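You operate a simulated robot arm through the tools that you are given. There is no shell and no other tool.

Carry out the task below with a simulated robot arm. There is one attempt and no reset: what you move stays moved.

JOB
Set the red UP CAM knob to 80 and run the boom up to prove it.
Fine: power off first; UP LOCK to LOOSE, set the cam, UP LOCK to TIGHT; then power on and press UP once. Leave the power on.
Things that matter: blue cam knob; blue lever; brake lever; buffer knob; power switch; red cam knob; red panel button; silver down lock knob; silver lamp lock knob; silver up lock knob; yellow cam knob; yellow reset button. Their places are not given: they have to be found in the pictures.

Only the result counts: the job must be done as asked and must still hold three seconds after the hand-in. Knocking over, shifting, dropping, spilling or breaking anything else fails it.

ROBOT AND FRAMES
A 6-joint arm with a two-finger gripper, fixed in place. Base frame: the origin is at the foot of the arm, x ahead of it, y to its left, z up. Lengths are in m, angles in rad, forces in N, time in s.
With the tool pointing down near the work surface it reaches from about 0.14 to 0.66 m from the base axis. Its first joint turns from -1.152 to 1.152 rad. Payload 2.45 kg.
Tool frame: the origin (TCP) lies between the finger pads and is the grasp point; the fingertips stand 0.03 m ahead of it; z points along the fingers, y is the line along which they close. Largest opening 0.106 m; the body of the gripper starts 0.079 m behind the TCP.
Orientation is told as [roll, pitch, yaw] about the base's x, y, z axes, in that order, counted from this pose: with the fingers straight down and closing along the base's y, the tool's x points along the base's -x, its y along +y and its z along -z.

CONTROLS
- The arm moves only by the tool jog_arm. Its argument "deltas" is a list of rows, each an object of numbers (a shift or turn left out is 0, a gripper value left out holds the last): "claw": the finger opening in m, from 0 to 0.106; "dx", "dy", "dz": the shift along the base's x, y, z in m; "wx", "wy", "wz": the turn, a rotation vector about the base's x, y, z in rad. In form: [{"claw": .., "dx": .., "dy": .., "dz": .., "wx": .., "wy": .., "wz": ..}, ...]. A call has 1 to 20 rows; each row shifts and turns the commanded pose from where the row before left it. Rows are played at 5 a second. More than 0.05 m and 0.15 rad between two rows, or a gripper value outside its range, and nothing of the call is played. Where a pose cannot be reached the arm comes as near as it can. A force on the tool above 40 N (or 10 N above the force at the start of the call, whichever is more), or a blocked arm, ends the call early, and 0.2 s more pass. The fingers move at their own pace (about 0.153 m/s each) and stop on an object; they squeeze with about 37 N. The grip force told is the motor's: it shows also when the fingers shut on nothing. Time passes only in rows, and 0.2 s behind the last, so rows that do not move let the fingers close. It gives the time, the measured TCP pose, the force on the tool (base axes), the opening and the grip force at its end, in the units of the frame above (readings bear some noise), with the torque about the TCP (base axes, N m) and any sound that the robot's microphone picked up.
- Cameras (640 x 400 px; columns grow to the right, rows downward): "scene" is fixed at [0.0488, 0.4007, 1.4334]; the picture's right is [-0.84, -0.54, 0.00], its down [-0.15, 0.24, -0.96] and it looks along [0.52, -0.81, -0.28] (base axes); focal length 346 px, centre (320, 200). "wrist" rides on the gripper at [0.076, -0.002, -0.106] in the tool frame; the picture's right is [0.02, 1.00, 0.00], its down [-0.78, 0.02, -0.62] and it looks along [-0.62, 0.01, 0.78] (tool axes); focal length 247 px, centre (320, 200).
- capture(camera): a new picture of that camera. No time passes.
- probe_pixels(camera, pixels): there is no depth. For up to 12 entries [column, row, z] of the newest picture of that camera ("zoom" is the newest enlarged one), the place [x, y] in the base frame at which the ray of that pixel passes the height z, good to about 0.002 m. No time passes.
- enlarge(camera, box): a new picture of the part [left, top, right, bottom] of that camera's present view, enlarged. No time passes.
- finish_job(): hands the job in; it is judged then, once.

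Open the gripper and draw the arm clear of the work before you hand the job in, unless the task says otherwise.

The tools are called after "Emit:" by a JSON object that holds its "op" and its "data". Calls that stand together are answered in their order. jog_arm: Moves the arm, as the interface text tells. Its arguments: {"type":"object","properties":{"deltas":{"type":"array"}},"required":["deltas"]} The other tools are called the same way: capture (camera) takes a picture; probe_pixels (camera, pixels) gives the place at which the rays of pixels pass given heights; enlarge (camera, box) takes an enlarged picture of a part of a camera's view; finish_job () hands the job in.

At the start:

```text
clock: 0.0
tool_pos: [0.2613, -0.1916, 1.3209]
tool_rot: [0.001, 0.0, 0.001]
ft_force: [0.3, -0.1, 0.0]
torque: [0.02, 0.02, 0.01]
gripper_width: 0.1062
finger_force: 0.1
```

scene: 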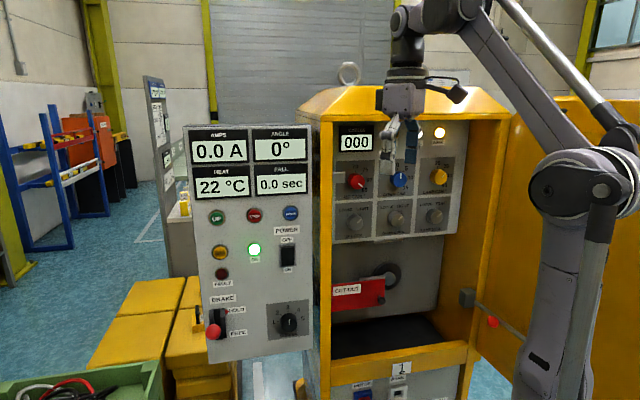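
wrist: 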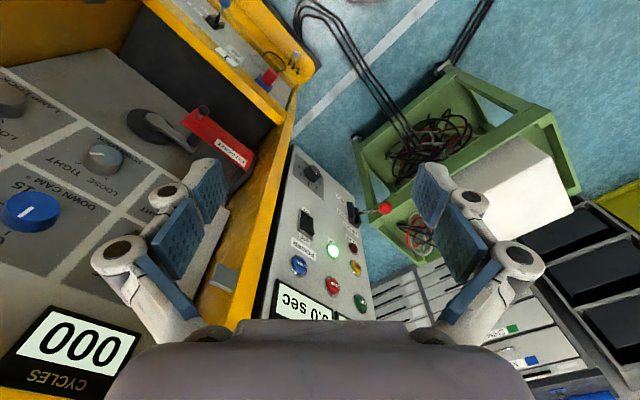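

The scene shows a control panel (cols 185-312, rows 125-360) and a cam cabinet (cols 330-465, rows 120-245). I enlarge both to read the labels.

Emit:
{"op": "enlarge", "data": {"camera": "scene", "box": [325, 110, 475, 250]}}

Emit:
{"op": "enlarge", "data": {"camera": "scene", "box": [180, 120, 320, 370]}}

Emit:
{"op": "enlarge", "data": {"camera": "wrist", "box": [0, 60, 260, 400]}}

Emit:
{"op": "enlarge", "data": {"camera": "wrist", "box": [240, 130, 400, 330]}}

```text
2.86 times, centred on (400, 180) of scene
```

zoom: 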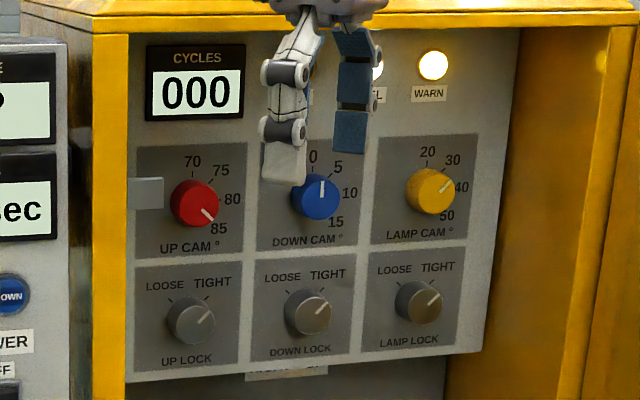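

```text
1.60 times, centred on (250, 245) of scene
```

zoom: 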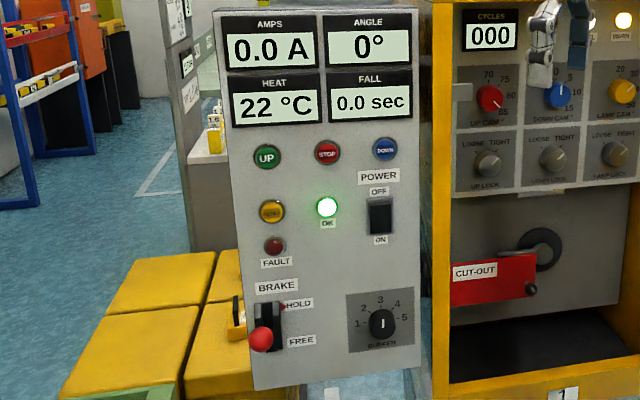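

```text
1.18 times, centred on (130, 230) of wrist
```

zoom: 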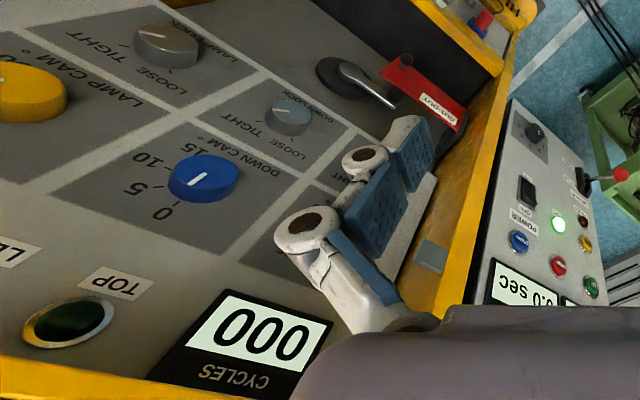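

```text
2.00 times, centred on (320, 230) of wrist
```

zoom: 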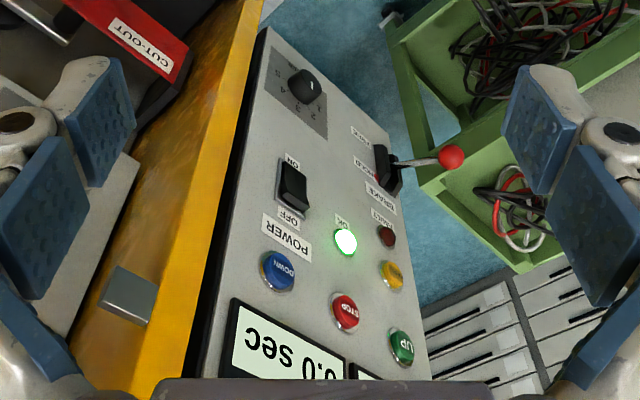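

The scene shows UP LOCK at TIGHT, red cam at 85, power switch at (287,255), UP button at (217,217). To triangulate, I probe the same features in both cameras.

Emit:
{"op": "probe_pixels", "data": {"camera": "scene", "pixels": [[216.9, 217.5, 1.0], [254.4, 215, 1.0], [291.3, 213.1, 1.0], [254.4, 249.4, 1.0], [219.4, 251.9, 1.0], [287.5, 255, 1.0], [288.8, 322.5, 1.0], [213.1, 331.9, 1.0], [400, 179, 1.2], [395.8, 219.9, 1.2], [356.6, 181.4, 1.2], [354.5, 222.4, 1.2]]}}

Emit:
{"op": "probe_pixels", "data": {"camera": "wrist", "pixels": [[361, 303.5, 1.0], [332.5, 286, 1.0], [298.5, 265.5, 1.0], [332.5, 251, 1.0], [356, 267.5, 1.0], [306.5, 223.5, 1.0], [312, 172, 1.0], [385.5, 209, 1.0], [30.5, 211.3, 1.2], [104.5, 160.3, 1.2]]}}

```text
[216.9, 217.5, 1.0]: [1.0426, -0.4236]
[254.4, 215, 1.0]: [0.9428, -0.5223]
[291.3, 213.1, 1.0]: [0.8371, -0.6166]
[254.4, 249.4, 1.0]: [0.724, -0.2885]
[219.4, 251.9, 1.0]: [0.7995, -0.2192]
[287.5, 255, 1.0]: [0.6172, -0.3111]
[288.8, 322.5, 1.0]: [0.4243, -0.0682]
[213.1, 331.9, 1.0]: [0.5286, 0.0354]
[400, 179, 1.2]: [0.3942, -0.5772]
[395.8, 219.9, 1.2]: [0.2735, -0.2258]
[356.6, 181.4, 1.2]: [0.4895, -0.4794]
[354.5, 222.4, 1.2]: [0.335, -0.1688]
```

```text
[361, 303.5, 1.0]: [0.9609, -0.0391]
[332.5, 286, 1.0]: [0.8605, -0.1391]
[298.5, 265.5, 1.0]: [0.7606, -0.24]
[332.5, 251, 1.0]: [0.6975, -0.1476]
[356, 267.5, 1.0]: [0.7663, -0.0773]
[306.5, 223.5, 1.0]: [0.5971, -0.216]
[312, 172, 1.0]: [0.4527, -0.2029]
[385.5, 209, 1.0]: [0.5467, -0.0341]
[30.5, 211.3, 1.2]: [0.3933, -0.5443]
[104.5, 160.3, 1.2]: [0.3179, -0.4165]
```

Triangulation puts both panels facing about (-0.707, 0.707, 0): UP at about (0.653,-0.100,1.170), the power switch at (0.539,-0.213,1.060), the red knob at about (0.456,-0.412,1.218) and UP LOCK at about (0.466,-0.430,1.093). I first yaw the tool -45° in place, clear of everything, then check.

Emit:
{"op": "jog_arm", "data": {"deltas": [{"wz": -0.1309}, {"wz": -0.1309}, {"wz": -0.1309}, {"wz": -0.1309}, {"wz": -0.1309}, {"wz": -0.1309}]}}

Emit:
{"op": "enlarge", "data": {"camera": "scene", "box": [260, 195, 320, 285]}}

Emit:
{"op": "enlarge", "data": {"camera": "scene", "box": [185, 260, 320, 350]}}

```text
clock: 1.4
tool_pos: [0.262, -0.1917, 1.3226]
tool_rot: [0.0, 0.0, -0.787]
ft_force: [1.7, 0.5, -0.1]
torque: [0.01, -0.01, 0.02]
gripper_width: 0.1058
finger_force: 0.0
```

```text
4.44 times, centred on (290, 240) of scene
```

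zoom: 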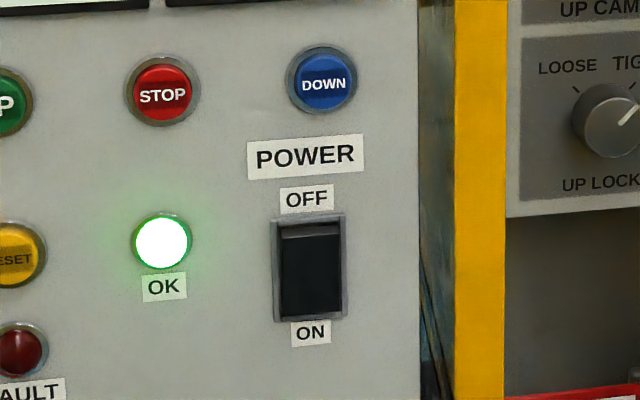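

```text
4.44 times, centred on (252, 305) of scene
```

zoom: 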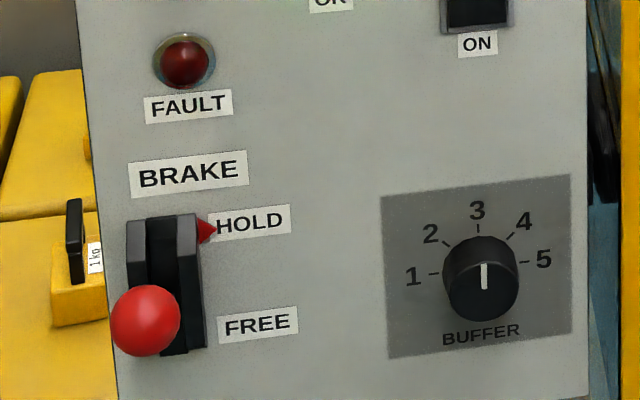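

The zoom shows the rocker with its top half standing out (ON), the brake ball up near HOLD and the buffer at 3; these last two I leave alone. Now I pitch the tool by half toward the panels and look.

Emit:
{"op": "jog_arm", "data": {"deltas": [{"wx": -0.09256, "wy": -0.09256}, {"wx": -0.09256, "wy": -0.09256}, {"wx": -0.09256, "wy": -0.09256}, {"wx": -0.09256, "wy": -0.09256}, {"wx": -0.09256, "wy": -0.09256}, {"wx": -0.09256, "wy": -0.09256}]}}

Emit:
{"op": "capture", "data": {"camera": "wrist"}}

Emit:
{"op": "capture", "data": {"camera": "scene"}}

```text
clock: 2.8
tool_pos: [0.2604, -0.1909, 1.3212]
tool_rot: [0.0, -0.787, -0.785]
ft_force: [0.2, 0.5, 0.0]
torque: [-0.02, 0.0, 0.03]
gripper_width: 0.1061
finger_force: 0.0
```

```text
taken
```

wrist: 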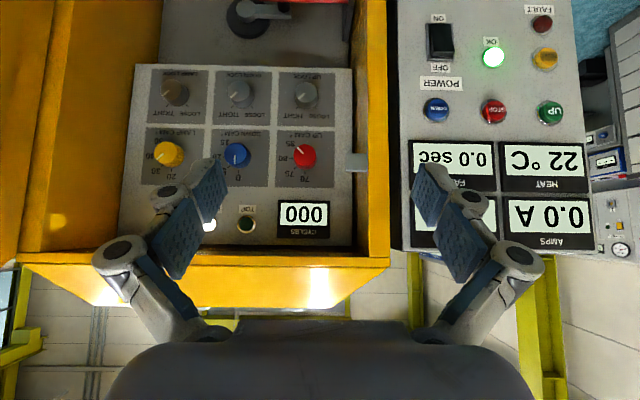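

```text
taken
```

scene: 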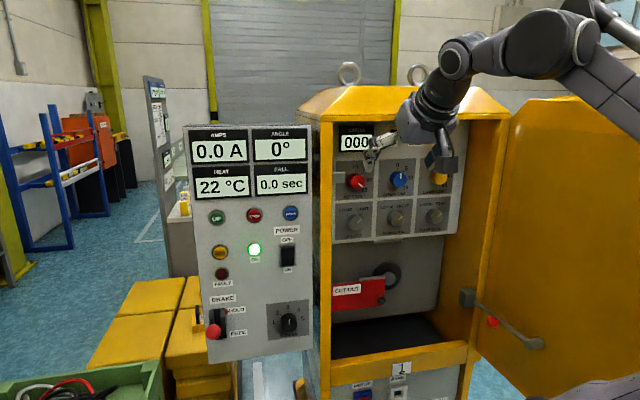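

The wrist camera now sees both panels almost face-on (upside down): red knob at (304,156), UP LOCK at (306,92), power at (440,40), UP at (550,112). I enlarge these for accurate positions and scale angles.

Emit:
{"op": "enlarge", "data": {"camera": "wrist", "box": [250, 60, 370, 200]}}

Emit:
{"op": "enlarge", "data": {"camera": "wrist", "box": [400, 0, 590, 130]}}

Emit:
{"op": "enlarge", "data": {"camera": "scene", "box": [325, 150, 385, 250]}}

```text
2.86 times, centred on (310, 130) of wrist
```

zoom: 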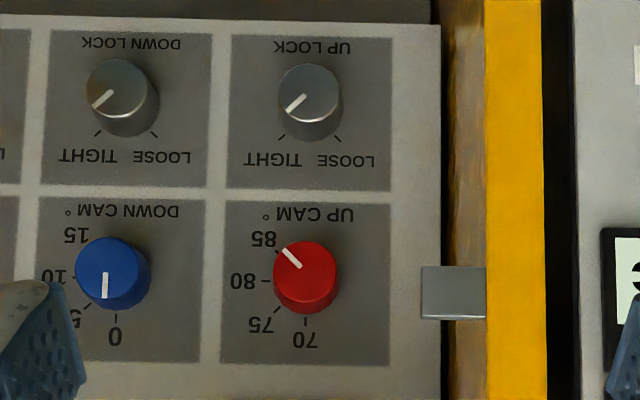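

```text
3.08 times, centred on (495, 65) of wrist
```

zoom: 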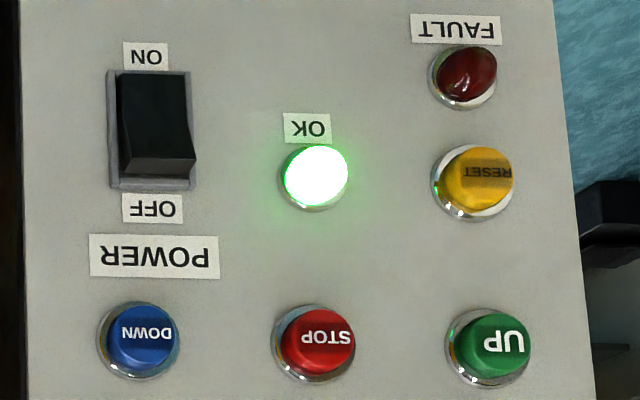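

```text
4.00 times, centred on (355, 200) of scene
```

zoom: 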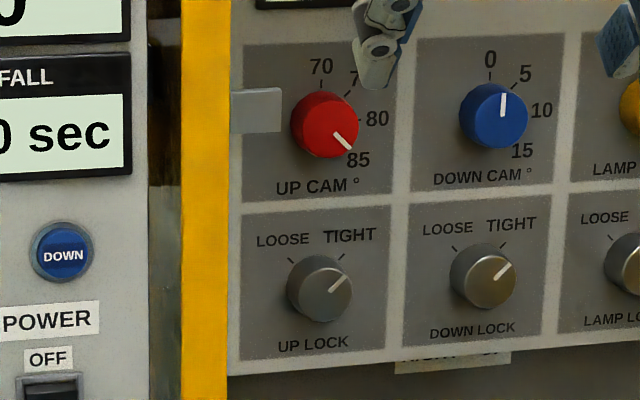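

I probe matching points (red front face, UP LOCK front, plate corners, latch, rocker ridge, UP button) in both cameras for a finer triangulation.

Emit:
{"op": "probe_pixels", "data": {"camera": "wrist", "pixels": [[304.05, 154.15, 1.2], [305.8, 92.5, 1.1], [345.4, 153.1, 1.2], [345.4, 171.3, 1.2], [368.1, 153.1, 1.2], [277.1, 130.7, 1.15], [334.5, 131.75, 1.15], [275.3, 187.4, 1.25], [334.5, 188.1, 1.25], [442.0, 50.7, 1.07], [552.85, 110.5, 1.17], [440.4, 42.25, 1.06]]}}

Emit:
{"op": "probe_pixels", "data": {"camera": "scene", "pixels": [[357.25, 180.5, 1.2], [355.75, 221.5, 1.1], [335.75, 161.75, 1.3], [335.75, 200.75, 1.2], [372.5, 197.5, 1.2], [374.25, 159, 1.3], [345.5, 172.0, 1.2], [287.75, 248.55, 1.07], [216.9, 217.5, 1.17]]}}

```text
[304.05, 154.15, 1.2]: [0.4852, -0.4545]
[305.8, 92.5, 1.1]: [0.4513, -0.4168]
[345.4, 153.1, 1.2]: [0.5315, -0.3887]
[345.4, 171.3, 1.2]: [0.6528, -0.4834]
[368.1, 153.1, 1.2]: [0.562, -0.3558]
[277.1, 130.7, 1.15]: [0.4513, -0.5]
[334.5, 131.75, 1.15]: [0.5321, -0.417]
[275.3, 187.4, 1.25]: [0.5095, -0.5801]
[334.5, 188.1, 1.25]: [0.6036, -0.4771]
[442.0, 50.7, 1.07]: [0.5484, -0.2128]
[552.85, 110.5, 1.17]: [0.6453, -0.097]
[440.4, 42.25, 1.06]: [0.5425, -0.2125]
```

```text
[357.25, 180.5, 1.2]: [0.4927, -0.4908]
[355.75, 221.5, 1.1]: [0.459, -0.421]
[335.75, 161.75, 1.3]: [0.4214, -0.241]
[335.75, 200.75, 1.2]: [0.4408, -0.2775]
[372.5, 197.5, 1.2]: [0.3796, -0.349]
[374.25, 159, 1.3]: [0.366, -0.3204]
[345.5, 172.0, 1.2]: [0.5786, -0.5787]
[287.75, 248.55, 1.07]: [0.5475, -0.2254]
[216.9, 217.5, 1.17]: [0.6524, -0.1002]
```

Triangulation gives: red knob axis x+y≈0.035, z≈1.215, plate plane x−y≈0.911; UP LOCK z≈1.093; rocker ridge ≈(0.534,-0.209,1.080); UP ≈(0.650,-0.098,1.170). I complete the pitch to horizontal while closing the fingers, at a safe distance.

Emit:
{"op": "jog_arm", "data": {"deltas": [{"claw": 0.0, "wx": -0.09256, "wy": -0.09256}, {"wx": -0.09256, "wy": -0.09256}, {"wx": -0.09256, "wy": -0.09256}, {"wx": -0.09256, "wy": -0.09256}, {"wx": -0.09256, "wy": -0.09256}, {"wx": -0.09256, "wy": -0.09256}]}}

Emit:
{"op": "capture", "data": {"camera": "wrist"}}

Emit:
{"op": "capture", "data": {"camera": "scene"}}

```text
clock: 4.2
tool_pos: [0.2795, -0.1961, 1.3301]
tool_rot: [-0.72, -1.571, -0.063]
ft_force: [0.5, 0.3, 0.2]
torque: [-0.01, -0.02, -0.01]
gripper_width: 0.0
finger_force: 28.5
out of reach, approached as far as the arm can: row 5, 6
```

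```text
taken
```

wrist: 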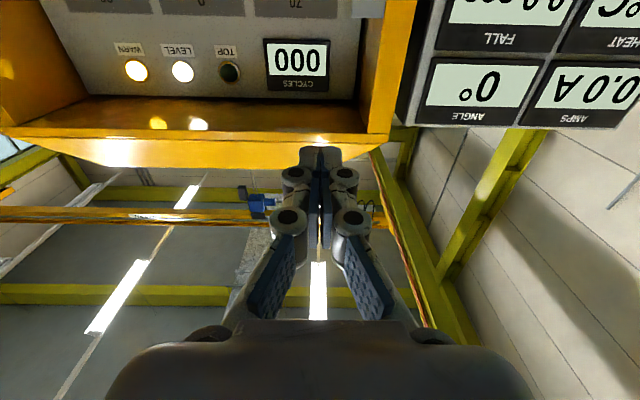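

```text
taken
```

scene: 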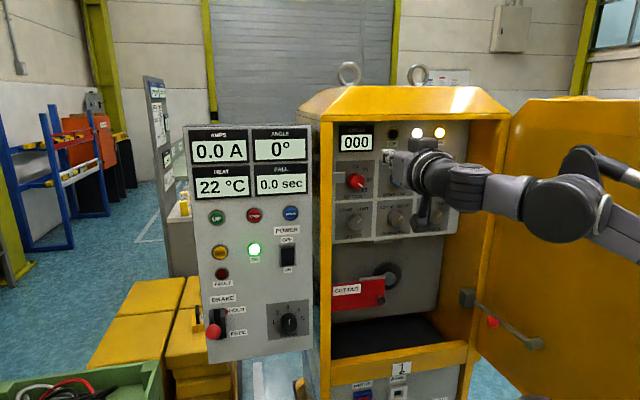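

The last two rows were just out of reach so close to the base, but the tool is now horizontal. I move out to stand in front of the power rocker with closed fingers.

Emit:
{"op": "jog_arm", "data": {"deltas": [{"dx": 0.0244, "dy": 0.0076, "dz": -0.0276}, {"dx": 0.0244, "dy": 0.0076, "dz": -0.0276}, {"dx": 0.0244, "dy": 0.0076, "dz": -0.0276}, {"dx": 0.0244, "dy": 0.0076, "dz": -0.0276}, {"dx": 0.0244, "dy": 0.0076, "dz": -0.0276}, {"dx": 0.0244, "dy": 0.0076, "dz": -0.0276}, {"dx": 0.0244, "dy": 0.0076, "dz": -0.0276}, {"dx": 0.0244, "dy": 0.0076, "dz": -0.0276}]}}

Emit:
{"op": "capture", "data": {"camera": "wrist"}}

Emit:
{"op": "capture", "data": {"camera": "scene"}}

```text
clock: 6.0
tool_pos: [0.4727, -0.1346, 1.1065]
tool_rot: [-0.573, -1.57, -0.211]
ft_force: [-0.3, -0.6, -0.3]
torque: [0.01, -0.02, 0.0]
gripper_width: 0.0001
finger_force: 28.7
```

```text
taken
```

wrist: 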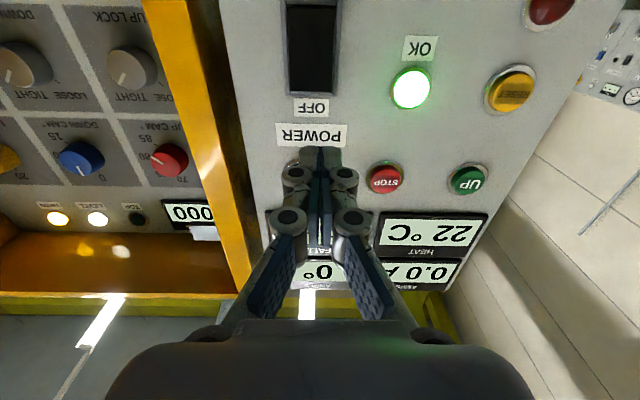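

```text
taken
```

scene: 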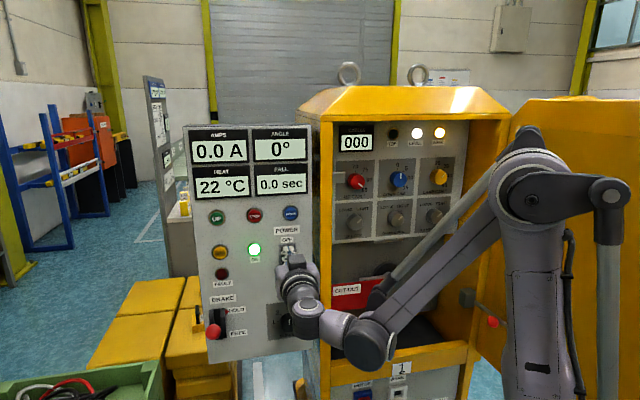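

TCP is at (0.473,-0.135,1.107); the wrist view shows the rocker at cols 286-335, rows 5-95 and the closed fingertips at about (320,150). I enlarge and probe to fix the rocker's lateral position.

Emit:
{"op": "enlarge", "data": {"camera": "wrist", "box": [240, 0, 400, 200]}}

Emit:
{"op": "probe_pixels", "data": {"camera": "wrist", "pixels": [[311, 92, 1.09], [311, 92, 1.08], [311, 50, 1.06], [311, 106, 1.1], [311, 135, 1.12], [411, 88, 1.085], [385, 180, 1.17], [467, 181, 1.17]]}}

Emit:
{"op": "enlarge", "data": {"camera": "scene", "box": [250, 200, 350, 300]}}

```text
2.00 times, centred on (320, 100) of wrist
```

zoom: 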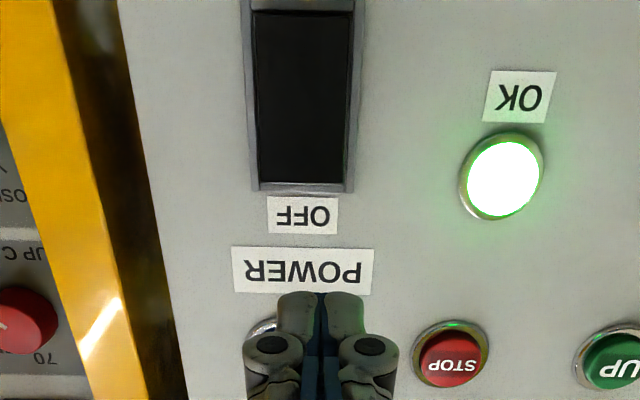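

```text
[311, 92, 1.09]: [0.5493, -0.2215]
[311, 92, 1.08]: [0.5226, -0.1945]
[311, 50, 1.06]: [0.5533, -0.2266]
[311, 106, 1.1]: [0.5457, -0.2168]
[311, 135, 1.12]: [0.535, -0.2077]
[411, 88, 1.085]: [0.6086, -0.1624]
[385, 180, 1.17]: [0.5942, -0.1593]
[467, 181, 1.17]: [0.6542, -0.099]
```

```text
4.00 times, centred on (300, 250) of scene
```

zoom: 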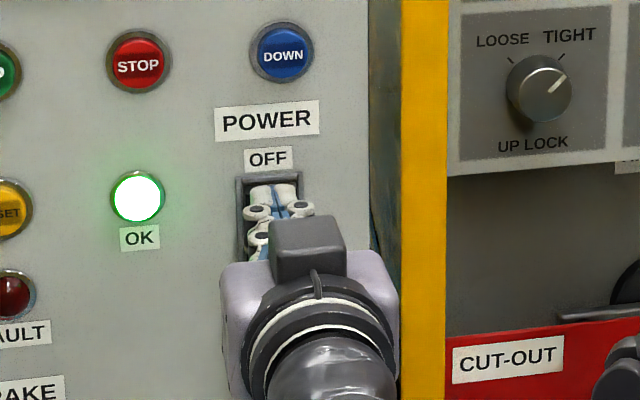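

The rocker centre line is at x+y≈0.326 (TCP is at 0.338) with its top ridge at z≈1.082. I shift to z≈1.072 and the right lateral line, then advance 0.045 m toward the rocker's top half.

Emit:
{"op": "jog_arm", "data": {"deltas": [{"dx": -0.003, "dy": -0.003, "dz": -0.0175}, {"dx": -0.003, "dy": -0.003, "dz": -0.017}, {}, {"dx": 0.0106, "dy": -0.0106}, {"dx": 0.0106, "dy": -0.0106}, {"dx": 0.0106, "dy": -0.0106}, {}]}}

Emit:
{"op": "enlarge", "data": {"camera": "wrist", "box": [220, 30, 420, 220]}}

Emit:
{"op": "enlarge", "data": {"camera": "scene", "box": [250, 200, 350, 300]}}

```text
clock: 7.6
tool_pos: [0.4995, -0.1712, 1.0727]
tool_rot: [-0.34, -1.572, -0.444]
ft_force: [0.5, -0.3, 0.3]
torque: [0.04, 0.0, 0.05]
gripper_width: 0.0
finger_force: 28.4
```

```text
2.11 times, centred on (320, 125) of wrist
```

zoom: 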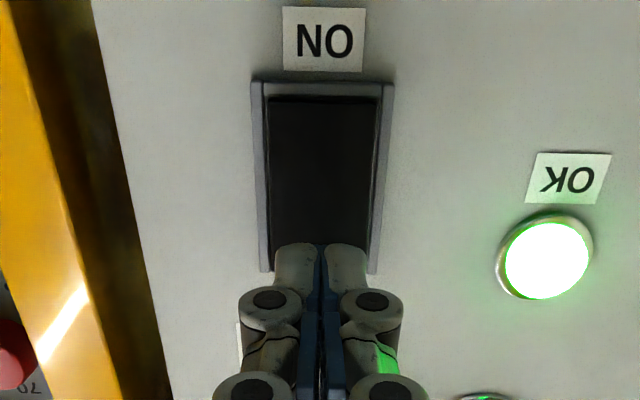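

```text
4.00 times, centred on (300, 250) of scene
```

zoom: 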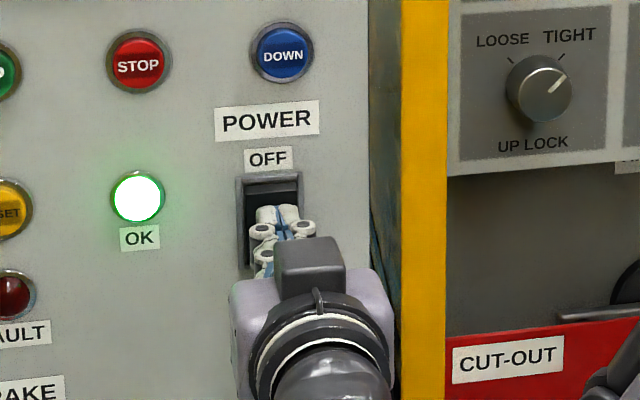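

Fingertips line up with the rocker's column. Contact is expected about 0.02 m ahead, so I advance in small steps and watch force and the OK lamp.

Emit:
{"op": "jog_arm", "data": {"deltas": [{"dx": 0.005, "dy": -0.005}, {"dx": 0.005, "dy": -0.005}, {"dx": 0.0035, "dy": -0.0035}, {"dx": 0.0025, "dy": -0.0025}, {}]}}

Emit:
{"op": "enlarge", "data": {"camera": "scene", "box": [250, 200, 350, 300]}}

```text
clock: 8.8
tool_pos: [0.5151, -0.1864, 1.0734]
tool_rot: [-0.45, -1.568, -0.334]
ft_force: [0.0, 0.9, 1.0]
torque: [-0.02, -0.01, 0.01]
gripper_width: 0.0062
finger_force: 28.4
```

```text
4.00 times, centred on (300, 250) of scene
```

zoom: 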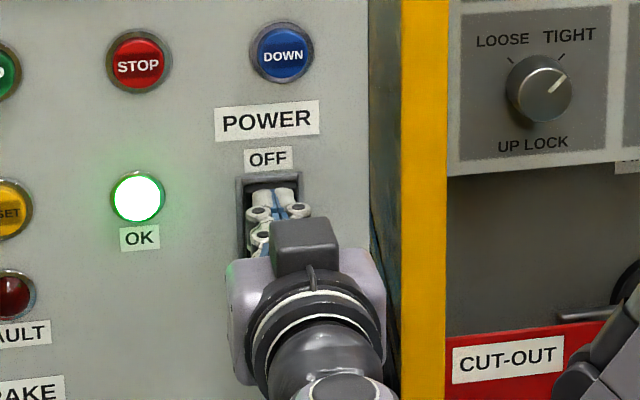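

The reported opening rose to 0.006 with almost no force, so I check the wrist view before pressing on.

Emit:
{"op": "enlarge", "data": {"camera": "wrist", "box": [220, 30, 420, 220]}}

Emit:
{"op": "jog_arm", "data": {"deltas": [{"dx": 0.0015, "dy": -0.0015}, {}]}}

```text
2.11 times, centred on (320, 125) of wrist
```

zoom: 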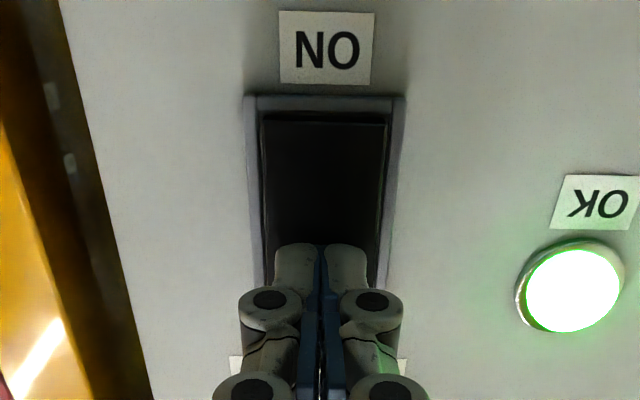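

```text
clock: 9.4
tool_pos: [0.5173, -0.189, 1.0727]
tool_rot: [-0.329, -1.57, -0.455]
ft_force: [-1.5, 1.4, 0.5]
torque: [0.01, 0.02, 0.06]
gripper_width: 0.0061
finger_force: 28.2
```

A small reaction force (-1.5, 1.4 N) has appeared, so the fingers are touching the rocker. I press in further in small steps.

Emit:
{"op": "jog_arm", "data": {"deltas": [{"dx": 0.002, "dy": -0.002}, {"dx": 0.002, "dy": -0.002}, {"dx": 0.002, "dy": -0.002}, {}]}}

Emit:
{"op": "enlarge", "data": {"camera": "scene", "box": [250, 200, 350, 300]}}

Emit:
{"op": "enlarge", "data": {"camera": "wrist", "box": [220, 30, 420, 220]}}

```text
clock: 9.9
tool_pos: [0.5179, -0.1897, 1.0725]
tool_rot: [-1.454, -1.568, 0.67]
ft_force: [-10.2, 8.8, 6.4]
torque: [-0.04, 0.07, -0.03]
gripper_width: 0.006
finger_force: 28.6
stopped in row 2: the force on the tool passed its limit at 46 N (the readings are from after the stop); the commanded pose is now the measured one
```

```text
4.00 times, centred on (300, 250) of scene
```

zoom: 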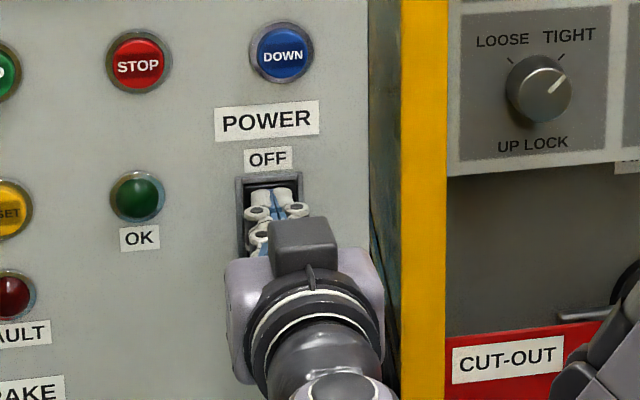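

```text
2.11 times, centred on (320, 125) of wrist
```

zoom: 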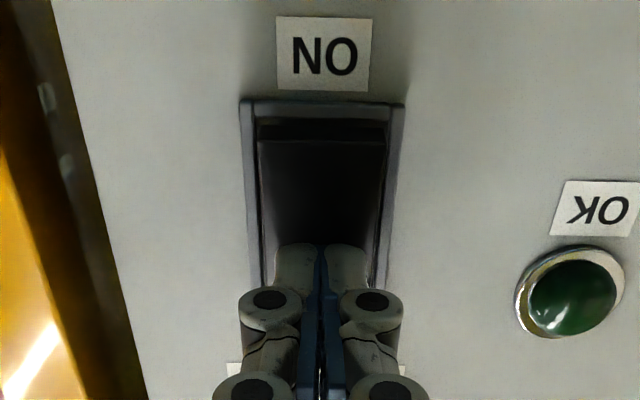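

The OK lamp is out and the rocker has flipped: power is OFF. I retreat straight back 0.1 m, then move across in front of the cam cabinet, well ahead of its frame, opening the fingers to 0.075.

Emit:
{"op": "jog_arm", "data": {"deltas": [{"dx": -0.0177, "dy": 0.0177}, {"dx": -0.0177, "dy": 0.0177}, {"dx": -0.0177, "dy": 0.0177}, {"dx": -0.0177, "dy": 0.0177}, {"claw": 0.075, "dx": -0.028, "dy": -0.028, "dz": 0.005}, {"dx": -0.028, "dy": -0.028, "dz": 0.005}, {"dx": -0.028, "dy": -0.028, "dz": 0.005}, {"dx": -0.028, "dy": -0.028, "dz": 0.005}, {"dx": -0.028, "dy": -0.028}, {}]}}

Emit:
{"op": "capture", "data": {"camera": "wrist"}}

Emit:
{"op": "capture", "data": {"camera": "scene"}}

```text
clock: 12.1
tool_pos: [0.3066, -0.259, 1.0934]
tool_rot: [0.059, -1.569, -0.842]
ft_force: [0.4, 0.0, -0.3]
torque: [0.0, 0.01, -0.01]
gripper_width: 0.0753
finger_force: 0.0
```

```text
taken
```

wrist: 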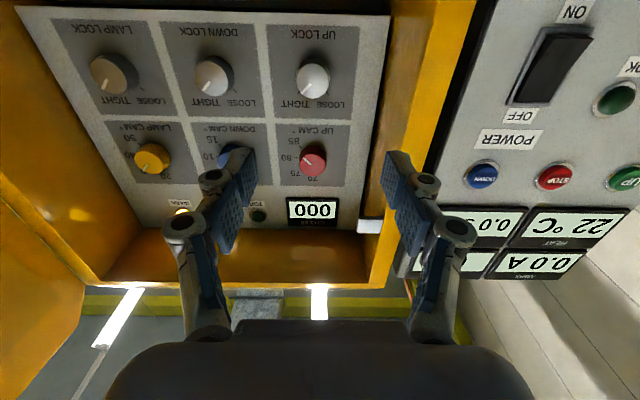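

```text
taken
```

scene: 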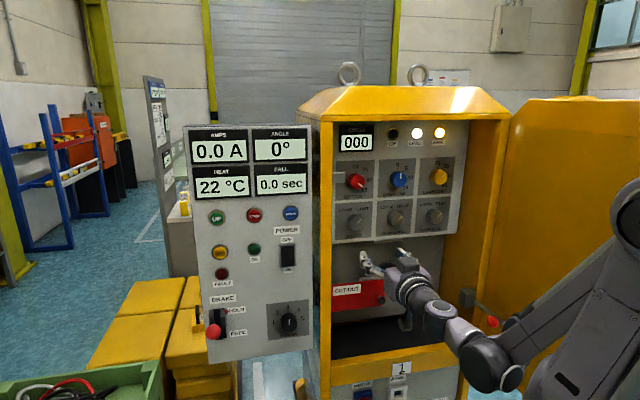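

Now the tool is in front of the cabinet with both UP LOCK (313,80) and the red knob (313,160) in view. I enlarge to refine their positions.

Emit:
{"op": "enlarge", "data": {"camera": "wrist", "box": [255, 20, 375, 190]}}

Emit:
{"op": "enlarge", "data": {"camera": "scene", "box": [325, 150, 385, 250]}}

```text
2.35 times, centred on (315, 105) of wrist
```

zoom: 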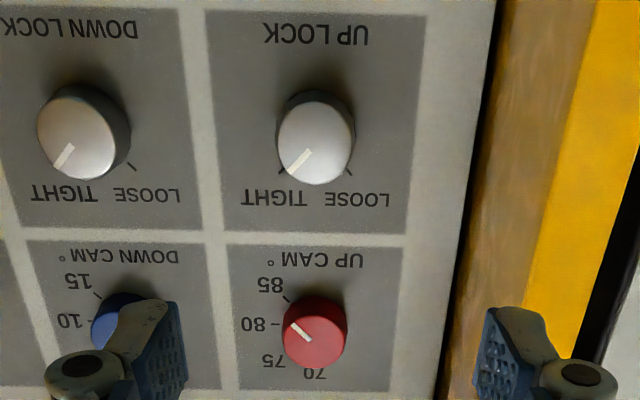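

```text
4.00 times, centred on (355, 200) of scene
```

zoom: 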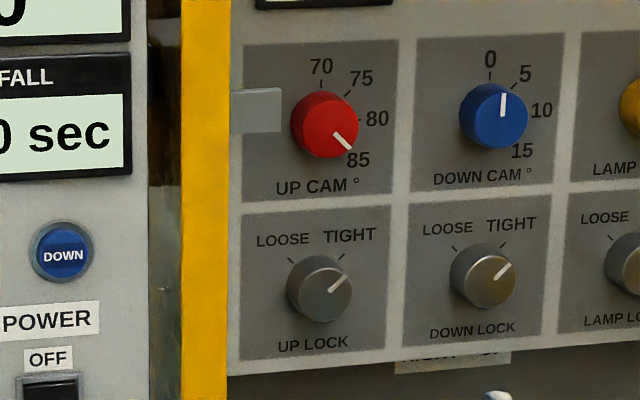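

I probe the front-face centres in both cameras.

Emit:
{"op": "probe_pixels", "data": {"camera": "wrist", "pixels": [[312.66, 81.2, 1.09], [312.0, 162.8, 1.21], [312.66, 81.2, 1.1], [312.0, 162.8, 1.22]]}}

Emit:
{"op": "probe_pixels", "data": {"camera": "scene", "pixels": [[355.75, 222.25, 1.09], [357, 181.5, 1.21]]}}

```text
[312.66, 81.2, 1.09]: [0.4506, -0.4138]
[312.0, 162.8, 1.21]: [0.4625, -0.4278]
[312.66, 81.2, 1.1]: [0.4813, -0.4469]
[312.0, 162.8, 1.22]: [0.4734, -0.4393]
```

```text
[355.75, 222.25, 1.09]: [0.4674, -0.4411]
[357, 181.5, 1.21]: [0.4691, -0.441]
```

I also probe label texts (on the plate itself) in both views to fix the plate plane depth.

Emit:
{"op": "probe_pixels", "data": {"camera": "wrist", "pixels": [[295.0, 104.1, 1.13], [330.7, 105, 1.13], [313.7, 34, 1.05], [315.85, 129.65, 1.17]]}}

Emit:
{"op": "probe_pixels", "data": {"camera": "scene", "pixels": [[362.5, 209, 1.13], [349.5, 210, 1.13], [352.75, 236, 1.05], [354.25, 196.5, 1.17]]}}

```text
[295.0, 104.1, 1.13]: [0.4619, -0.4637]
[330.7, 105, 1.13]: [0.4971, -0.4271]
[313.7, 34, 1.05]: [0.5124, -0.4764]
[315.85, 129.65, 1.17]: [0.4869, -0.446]
```

```text
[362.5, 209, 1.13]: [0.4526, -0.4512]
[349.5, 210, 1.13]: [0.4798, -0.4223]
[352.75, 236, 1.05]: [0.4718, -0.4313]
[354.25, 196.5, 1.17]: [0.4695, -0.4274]
```

The plate plane is at x−y≈0.915, UP LOCK axis at x+y≈0.034, z≈1.094. I now roll the tool 45° clockwise (so the later 90° counter-clockwise turn stays within ±45°) and centre on the UP LOCK axis, still at stand-off.

Emit:
{"op": "jog_arm", "data": {"deltas": [{"wx": 0.09256, "wy": -0.09256, "dx": -0.0034, "dy": -0.0034}, {"wx": 0.09256, "wy": -0.09256, "dx": -0.0034, "dy": -0.0034}, {"wx": 0.09256, "wy": -0.09256}, {"wx": 0.09256, "wy": -0.09256}, {"wx": 0.09256, "wy": -0.09256}, {"wx": 0.09256, "wy": -0.09256}, {}]}}

Emit:
{"op": "capture", "data": {"camera": "wrist"}}

Emit:
{"op": "capture", "data": {"camera": "scene"}}

```text
clock: 13.7
tool_pos: [0.3, -0.2663, 1.0936]
tool_rot: [1.57, -0.783, -2.353]
ft_force: [0.4, 0.5, -0.2]
torque: [0.01, -0.03, 0.0]
gripper_width: 0.0752
finger_force: 0.1
```

```text
taken
```

wrist: 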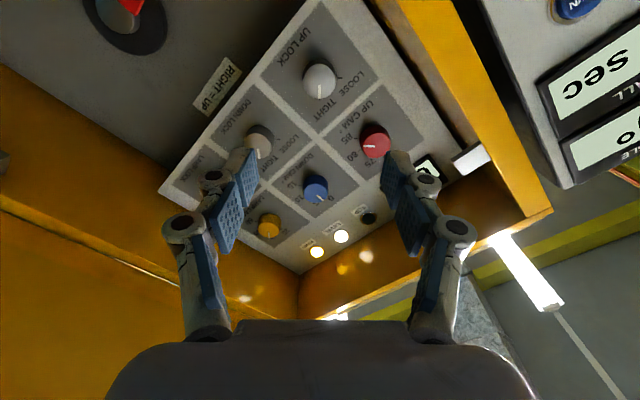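

```text
taken
```

scene: 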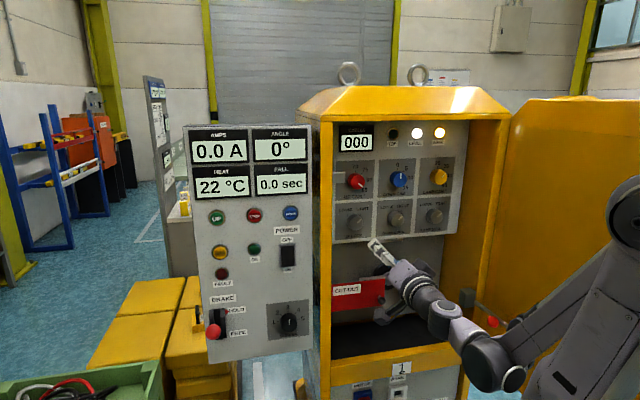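

UP LOCK sits at (319,80) in the rolled view, which matches being on the tool axis. I advance most of the way, stopping with the fingertips short of the knob face.

Emit:
{"op": "jog_arm", "data": {"deltas": [{"dx": 0.0234, "dy": -0.0234}, {"dx": 0.0234, "dy": -0.0234}, {"dx": 0.0234, "dy": -0.0234}, {"dx": 0.0234, "dy": -0.0234}, {"dx": 0.0117, "dy": -0.0117}, {}]}}

Emit:
{"op": "capture", "data": {"camera": "wrist"}}

Emit:
{"op": "enlarge", "data": {"camera": "scene", "box": [310, 140, 430, 280]}}

```text
clock: 15.1
tool_pos: [0.404, -0.3725, 1.092]
tool_rot: [1.571, -0.784, -2.352]
ft_force: [-0.8, 0.7, 0.2]
torque: [-0.01, -0.01, -0.01]
gripper_width: 0.0747
finger_force: 0.0
```

```text
taken
```

wrist: 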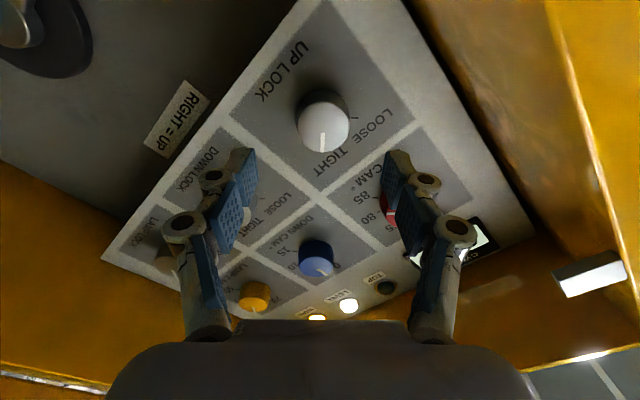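

```text
2.86 times, centred on (370, 210) of scene
```

zoom: 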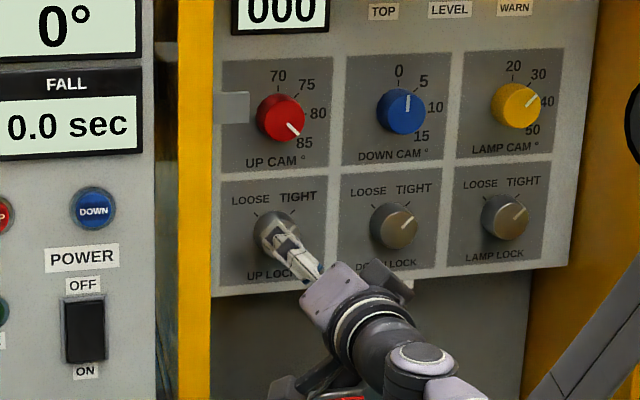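

The knob front (322,127) is centred between the fingers. I advance another 0.05 m so the fingertips straddle the knob, watching force.

Emit:
{"op": "jog_arm", "data": {"deltas": [{"dx": 0.0105, "dy": -0.0105, "dz": 0.0005}, {"dx": 0.0105, "dy": -0.0105, "dz": 0.0005}, {"dx": 0.0105, "dy": -0.0105}, {"dx": 0.004, "dy": -0.004}, {}]}}

Emit:
{"op": "capture", "data": {"camera": "wrist"}}

Emit:
{"op": "enlarge", "data": {"camera": "scene", "box": [320, 180, 400, 260]}}

```text
clock: 16.3
tool_pos: [0.4414, -0.4051, 1.095]
tool_rot: [1.569, -0.786, -2.352]
ft_force: [0.0, 0.0, 0.3]
torque: [-0.02, 0.0, 0.0]
gripper_width: 0.075
finger_force: 0.0
```

```text
taken
```

wrist: 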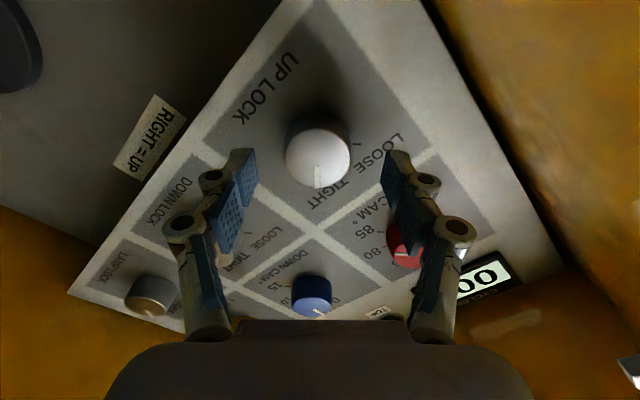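

```text
5.00 times, centred on (360, 220) of scene
```

zoom: 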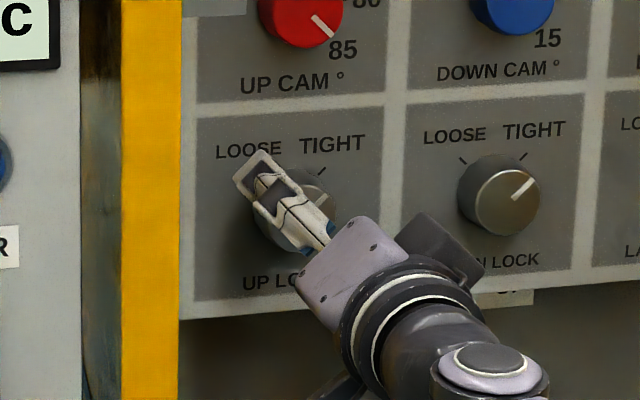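

The fingertips are level with the knob face. I advance 0.014 m more in small steps, checking for contact with the plate.

Emit:
{"op": "jog_arm", "data": {"deltas": [{"dx": 0.0028, "dy": -0.003}, {"dx": 0.0024, "dy": -0.003}, {"dx": 0.0024, "dy": -0.0028}, {"dx": 0.0018, "dy": -0.0018}, {}]}}

Emit:
{"op": "capture", "data": {"camera": "wrist"}}

```text
clock: 17.5
tool_pos: [0.4513, -0.418, 1.0938]
tool_rot: [1.57, -0.784, -2.353]
ft_force: [-0.7, -0.2, 0.0]
torque: [-0.02, 0.01, 0.01]
gripper_width: 0.0751
finger_force: 0.0
```

```text
taken
```

wrist: 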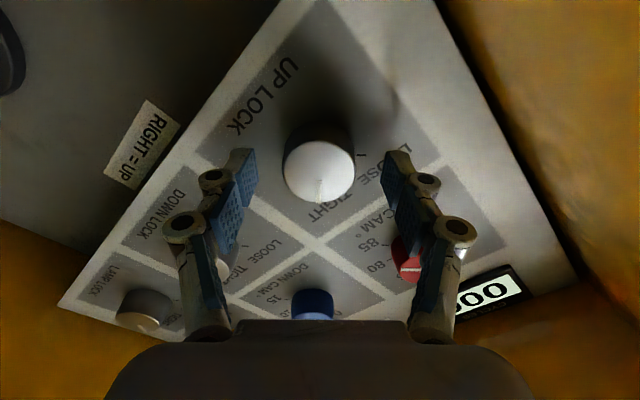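

The knob face (320,168) is now about 10 mm inside the fingertips with no contact. I advance 5 mm more and close on the knob.

Emit:
{"op": "jog_arm", "data": {"deltas": [{"dx": 0.0035, "dy": -0.0035}, {"claw": 0.045}, {"claw": 0.03}, {}, {}]}}

Emit:
{"op": "capture", "data": {"camera": "wrist"}}

Emit:
{"op": "enlarge", "data": {"camera": "scene", "box": [320, 180, 400, 260]}}

```text
clock: 18.7
tool_pos: [0.4551, -0.4205, 1.0939]
tool_rot: [1.572, -0.784, -2.352]
ft_force: [1.3, 2.0, 0.8]
torque: [-0.03, 0.01, 0.08]
gripper_width: 0.0431
finger_force: 44.8
```

```text
taken
```

wrist: 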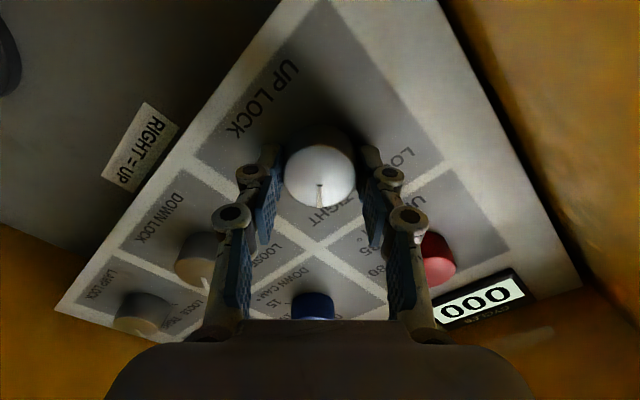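

```text
5.00 times, centred on (360, 220) of scene
```

zoom: 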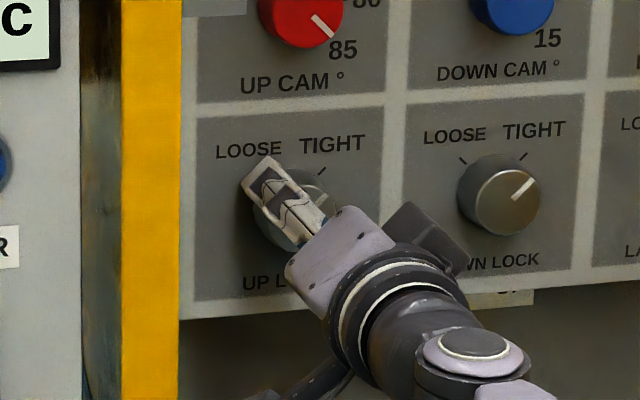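

The fingers hold the knob (width 0.043) with little side force. I turn 30° counter-clockwise as a first test and check that the pointer follows.

Emit:
{"op": "jog_arm", "data": {"deltas": [{"wx": -0.09256, "wy": 0.09256}, {"wx": -0.09256, "wy": 0.09256}, {"wx": -0.09256, "wy": 0.09256}, {"wx": -0.09256, "wy": 0.09256}, {}]}}

Emit:
{"op": "capture", "data": {"camera": "wrist"}}

Emit:
{"op": "enlarge", "data": {"camera": "scene", "box": [320, 180, 400, 260]}}

```text
clock: 19.9
tool_pos: [0.4556, -0.4196, 1.0938]
tool_rot: [1.57, -1.31, -2.348]
ft_force: [7.9, 3.6, 28.7]
torque: [-0.46, -0.46, 0.46]
gripper_width: 0.0432
finger_force: 46.1
```

```text
taken
```

wrist: 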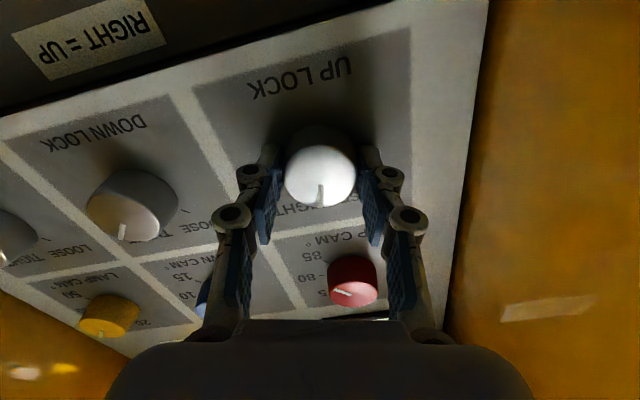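

```text
5.00 times, centred on (360, 220) of scene
```

zoom: 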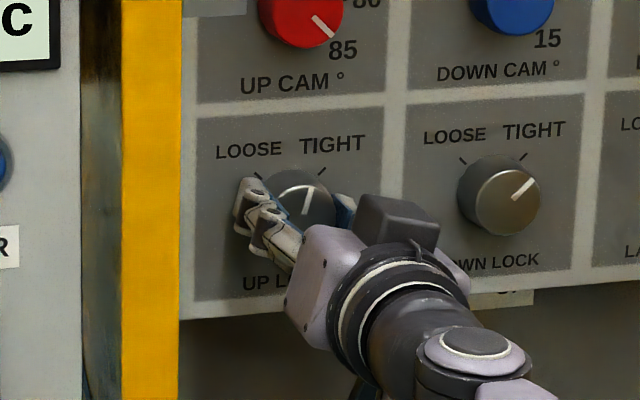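

The pointer follows (now about 15° right of vertical), but there is a 29 N upward reaction. I ease the tool up 1.5 mm to relieve it.

Emit:
{"op": "jog_arm", "data": {"deltas": [{"dz": 0.001, "dx": 0.0003, "dy": 0.0003}, {"dz": 0.0005}, {}]}}

```text
clock: 20.7
tool_pos: [0.4542, -0.4199, 1.0931]
tool_rot: [1.564, -1.309, -2.347]
ft_force: [5.0, 8.2, -30.3]
torque: [0.45, 0.41, 0.24]
gripper_width: 0.0425
finger_force: 44.8
```

The force flipped to −30 N, so the neutral point is midway. I go back 0.75 mm.

Emit:
{"op": "jog_arm", "data": {"deltas": [{"dz": -0.00075}, {}]}}

```text
clock: 21.3
tool_pos: [0.4544, -0.4193, 1.0931]
tool_rot: [1.567, -1.31, -2.346]
ft_force: [1.5, 12.9, -6.1]
torque: [0.22, 0.24, 0.11]
gripper_width: 0.0432
finger_force: 45.3
```

Forces are now small. I continue the turn in 15° pieces, reading forces each time.

Emit:
{"op": "jog_arm", "data": {"deltas": [{"wx": -0.09256, "wy": 0.09256}, {"wx": -0.09256, "wy": 0.09256}, {}]}}

```text
clock: 22.1
tool_pos: [0.4557, -0.4192, 1.093]
tool_rot: [-0.916, -1.569, 0.133]
ft_force: [11.2, 0.5, 17.7]
torque: [-0.31, -0.33, 0.4]
gripper_width: 0.0429
finger_force: 45.3
```

Force is +18 N in z; I correct by +0.4 mm and continue another 15°.

Emit:
{"op": "jog_arm", "data": {"deltas": [{"dz": 0.0004, "dx": 0.0002, "dy": 0.0002}, {"wx": -0.09256, "wy": 0.09256, "dz": 0.0002}, {"wx": -0.09256, "wy": 0.09256, "dz": 0.0002}, {}]}}

Emit:
{"op": "enlarge", "data": {"camera": "scene", "box": [320, 180, 400, 260]}}

Emit:
{"op": "capture", "data": {"camera": "wrist"}}

```text
clock: 23.1
tool_pos: [0.4554, -0.4188, 1.0935]
tool_rot: [-1.559, -1.309, 0.776]
ft_force: [7.1, 2.2, -37.7]
torque: [0.45, 0.48, 0.06]
gripper_width: 0.0428
finger_force: 45.1
```

```text
5.00 times, centred on (360, 220) of scene
```

zoom: 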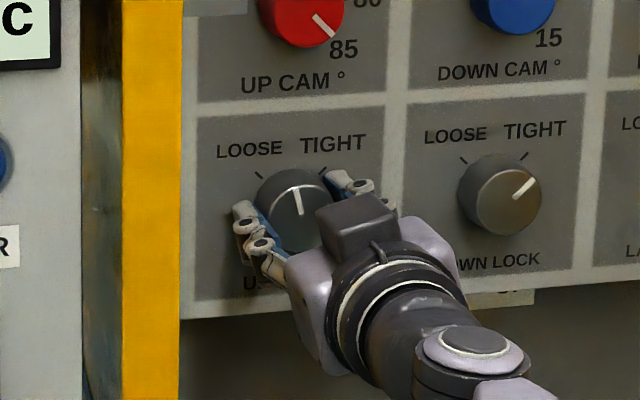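

```text
taken
```

wrist: 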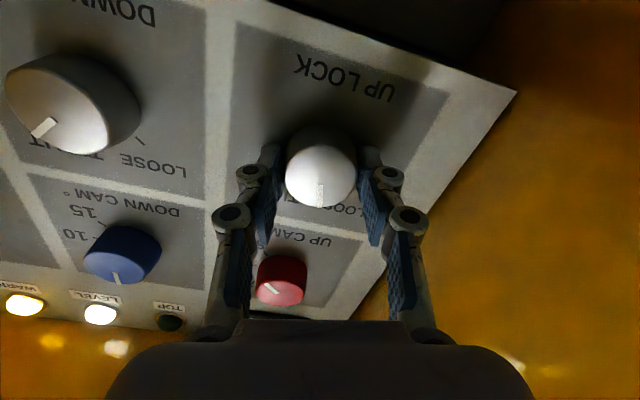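

The pointer is now about 13° left of vertical. I take off the −38 N load with −0.5 mm and keep turning 15°.

Emit:
{"op": "jog_arm", "data": {"deltas": [{"dz": -0.0005}, {"wx": -0.09256, "wy": 0.09256}, {}]}}

```text
clock: 23.9
tool_pos: [0.4555, -0.4194, 1.094]
tool_rot: [-1.562, -1.178, 0.779]
ft_force: [7.0, 2.0, -32.1]
torque: [0.76, 0.69, -0.02]
gripper_width: 0.0426
finger_force: 44.9
```

Force in z is still −32 N, so I lower the tool another 0.5 mm and read again.

Emit:
{"op": "jog_arm", "data": {"deltas": [{"dz": -0.0005}, {}]}}

```text
clock: 24.5
tool_pos: [0.4556, -0.4195, 1.0932]
tool_rot: [-1.563, -1.179, 0.782]
ft_force: [10.4, 5.1, -35.6]
torque: [0.69, 0.67, 0.19]
gripper_width: 0.0428
finger_force: 45.0
```

The force barely changed, so the pads are probably gripping with stored side load. I open slightly to release it, then re-close on the knob.

Emit:
{"op": "jog_arm", "data": {"deltas": [{"claw": 0.06}, {}, {}]}}

Emit:
{"op": "capture", "data": {"camera": "wrist"}}

Emit:
{"op": "enlarge", "data": {"camera": "scene", "box": [320, 180, 400, 260]}}

```text
clock: 25.3
tool_pos: [0.4534, -0.4198, 1.0936]
tool_rot: [-1.564, -1.178, 0.78]
ft_force: [-0.7, -0.8, 0.2]
torque: [0.0, -0.01, -0.05]
gripper_width: 0.0598
finger_force: 0.1
```

```text
taken
```

wrist: 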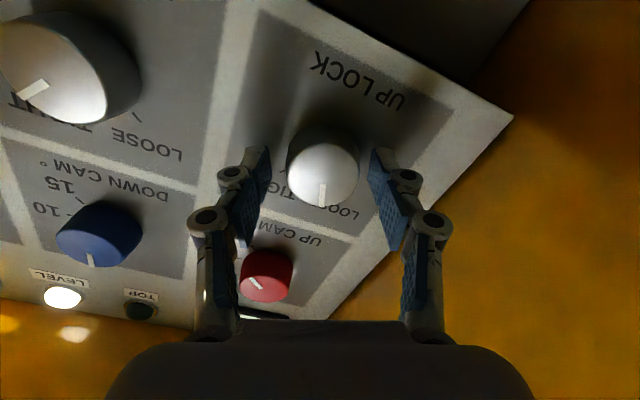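

```text
5.00 times, centred on (360, 220) of scene
```

zoom: 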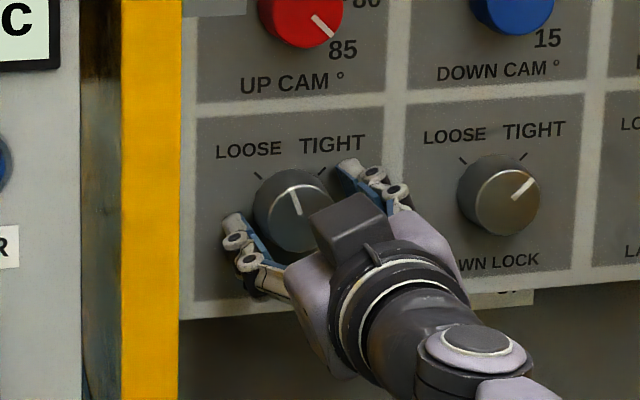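

Released cleanly (forces ≈0); the pointer stayed at about 20° left of vertical. The load pattern says the knob axis is about 1.8 mm lower and 0.5 mm left of the TCP, so I re-centre and re-grip.

Emit:
{"op": "jog_arm", "data": {"deltas": [{"dx": 0.0004, "dy": 0.0004, "dz": -0.0018}, {"claw": 0.045}, {"claw": 0.03}, {}, {}]}}

```text
clock: 26.5
tool_pos: [0.4548, -0.4195, 1.0912]
tool_rot: [-1.565, -1.179, 0.784]
ft_force: [1.7, 3.5, -1.2]
torque: [0.0, 0.01, 0.12]
gripper_width: 0.0428
finger_force: 45.1
```

Re-gripped with almost no side load. I turn the remaining 22.5° to LOOSE.

Emit:
{"op": "jog_arm", "data": {"deltas": [{"wx": -0.09256, "wy": 0.09256}, {"wx": -0.09256, "wy": 0.09256}, {}]}}

Emit:
{"op": "enlarge", "data": {"camera": "scene", "box": [320, 180, 400, 260]}}

```text
clock: 27.3
tool_pos: [0.4548, -0.4195, 1.0917]
tool_rot: [-1.565, -0.914, 0.782]
ft_force: [-3.5, 5.0, 4.7]
torque: [-0.17, -0.17, 0.4]
gripper_width: 0.0427
finger_force: 45.2
```

```text
5.00 times, centred on (360, 220) of scene
```

zoom: 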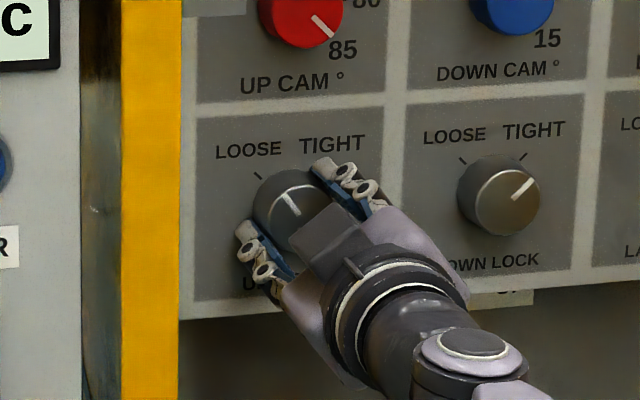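

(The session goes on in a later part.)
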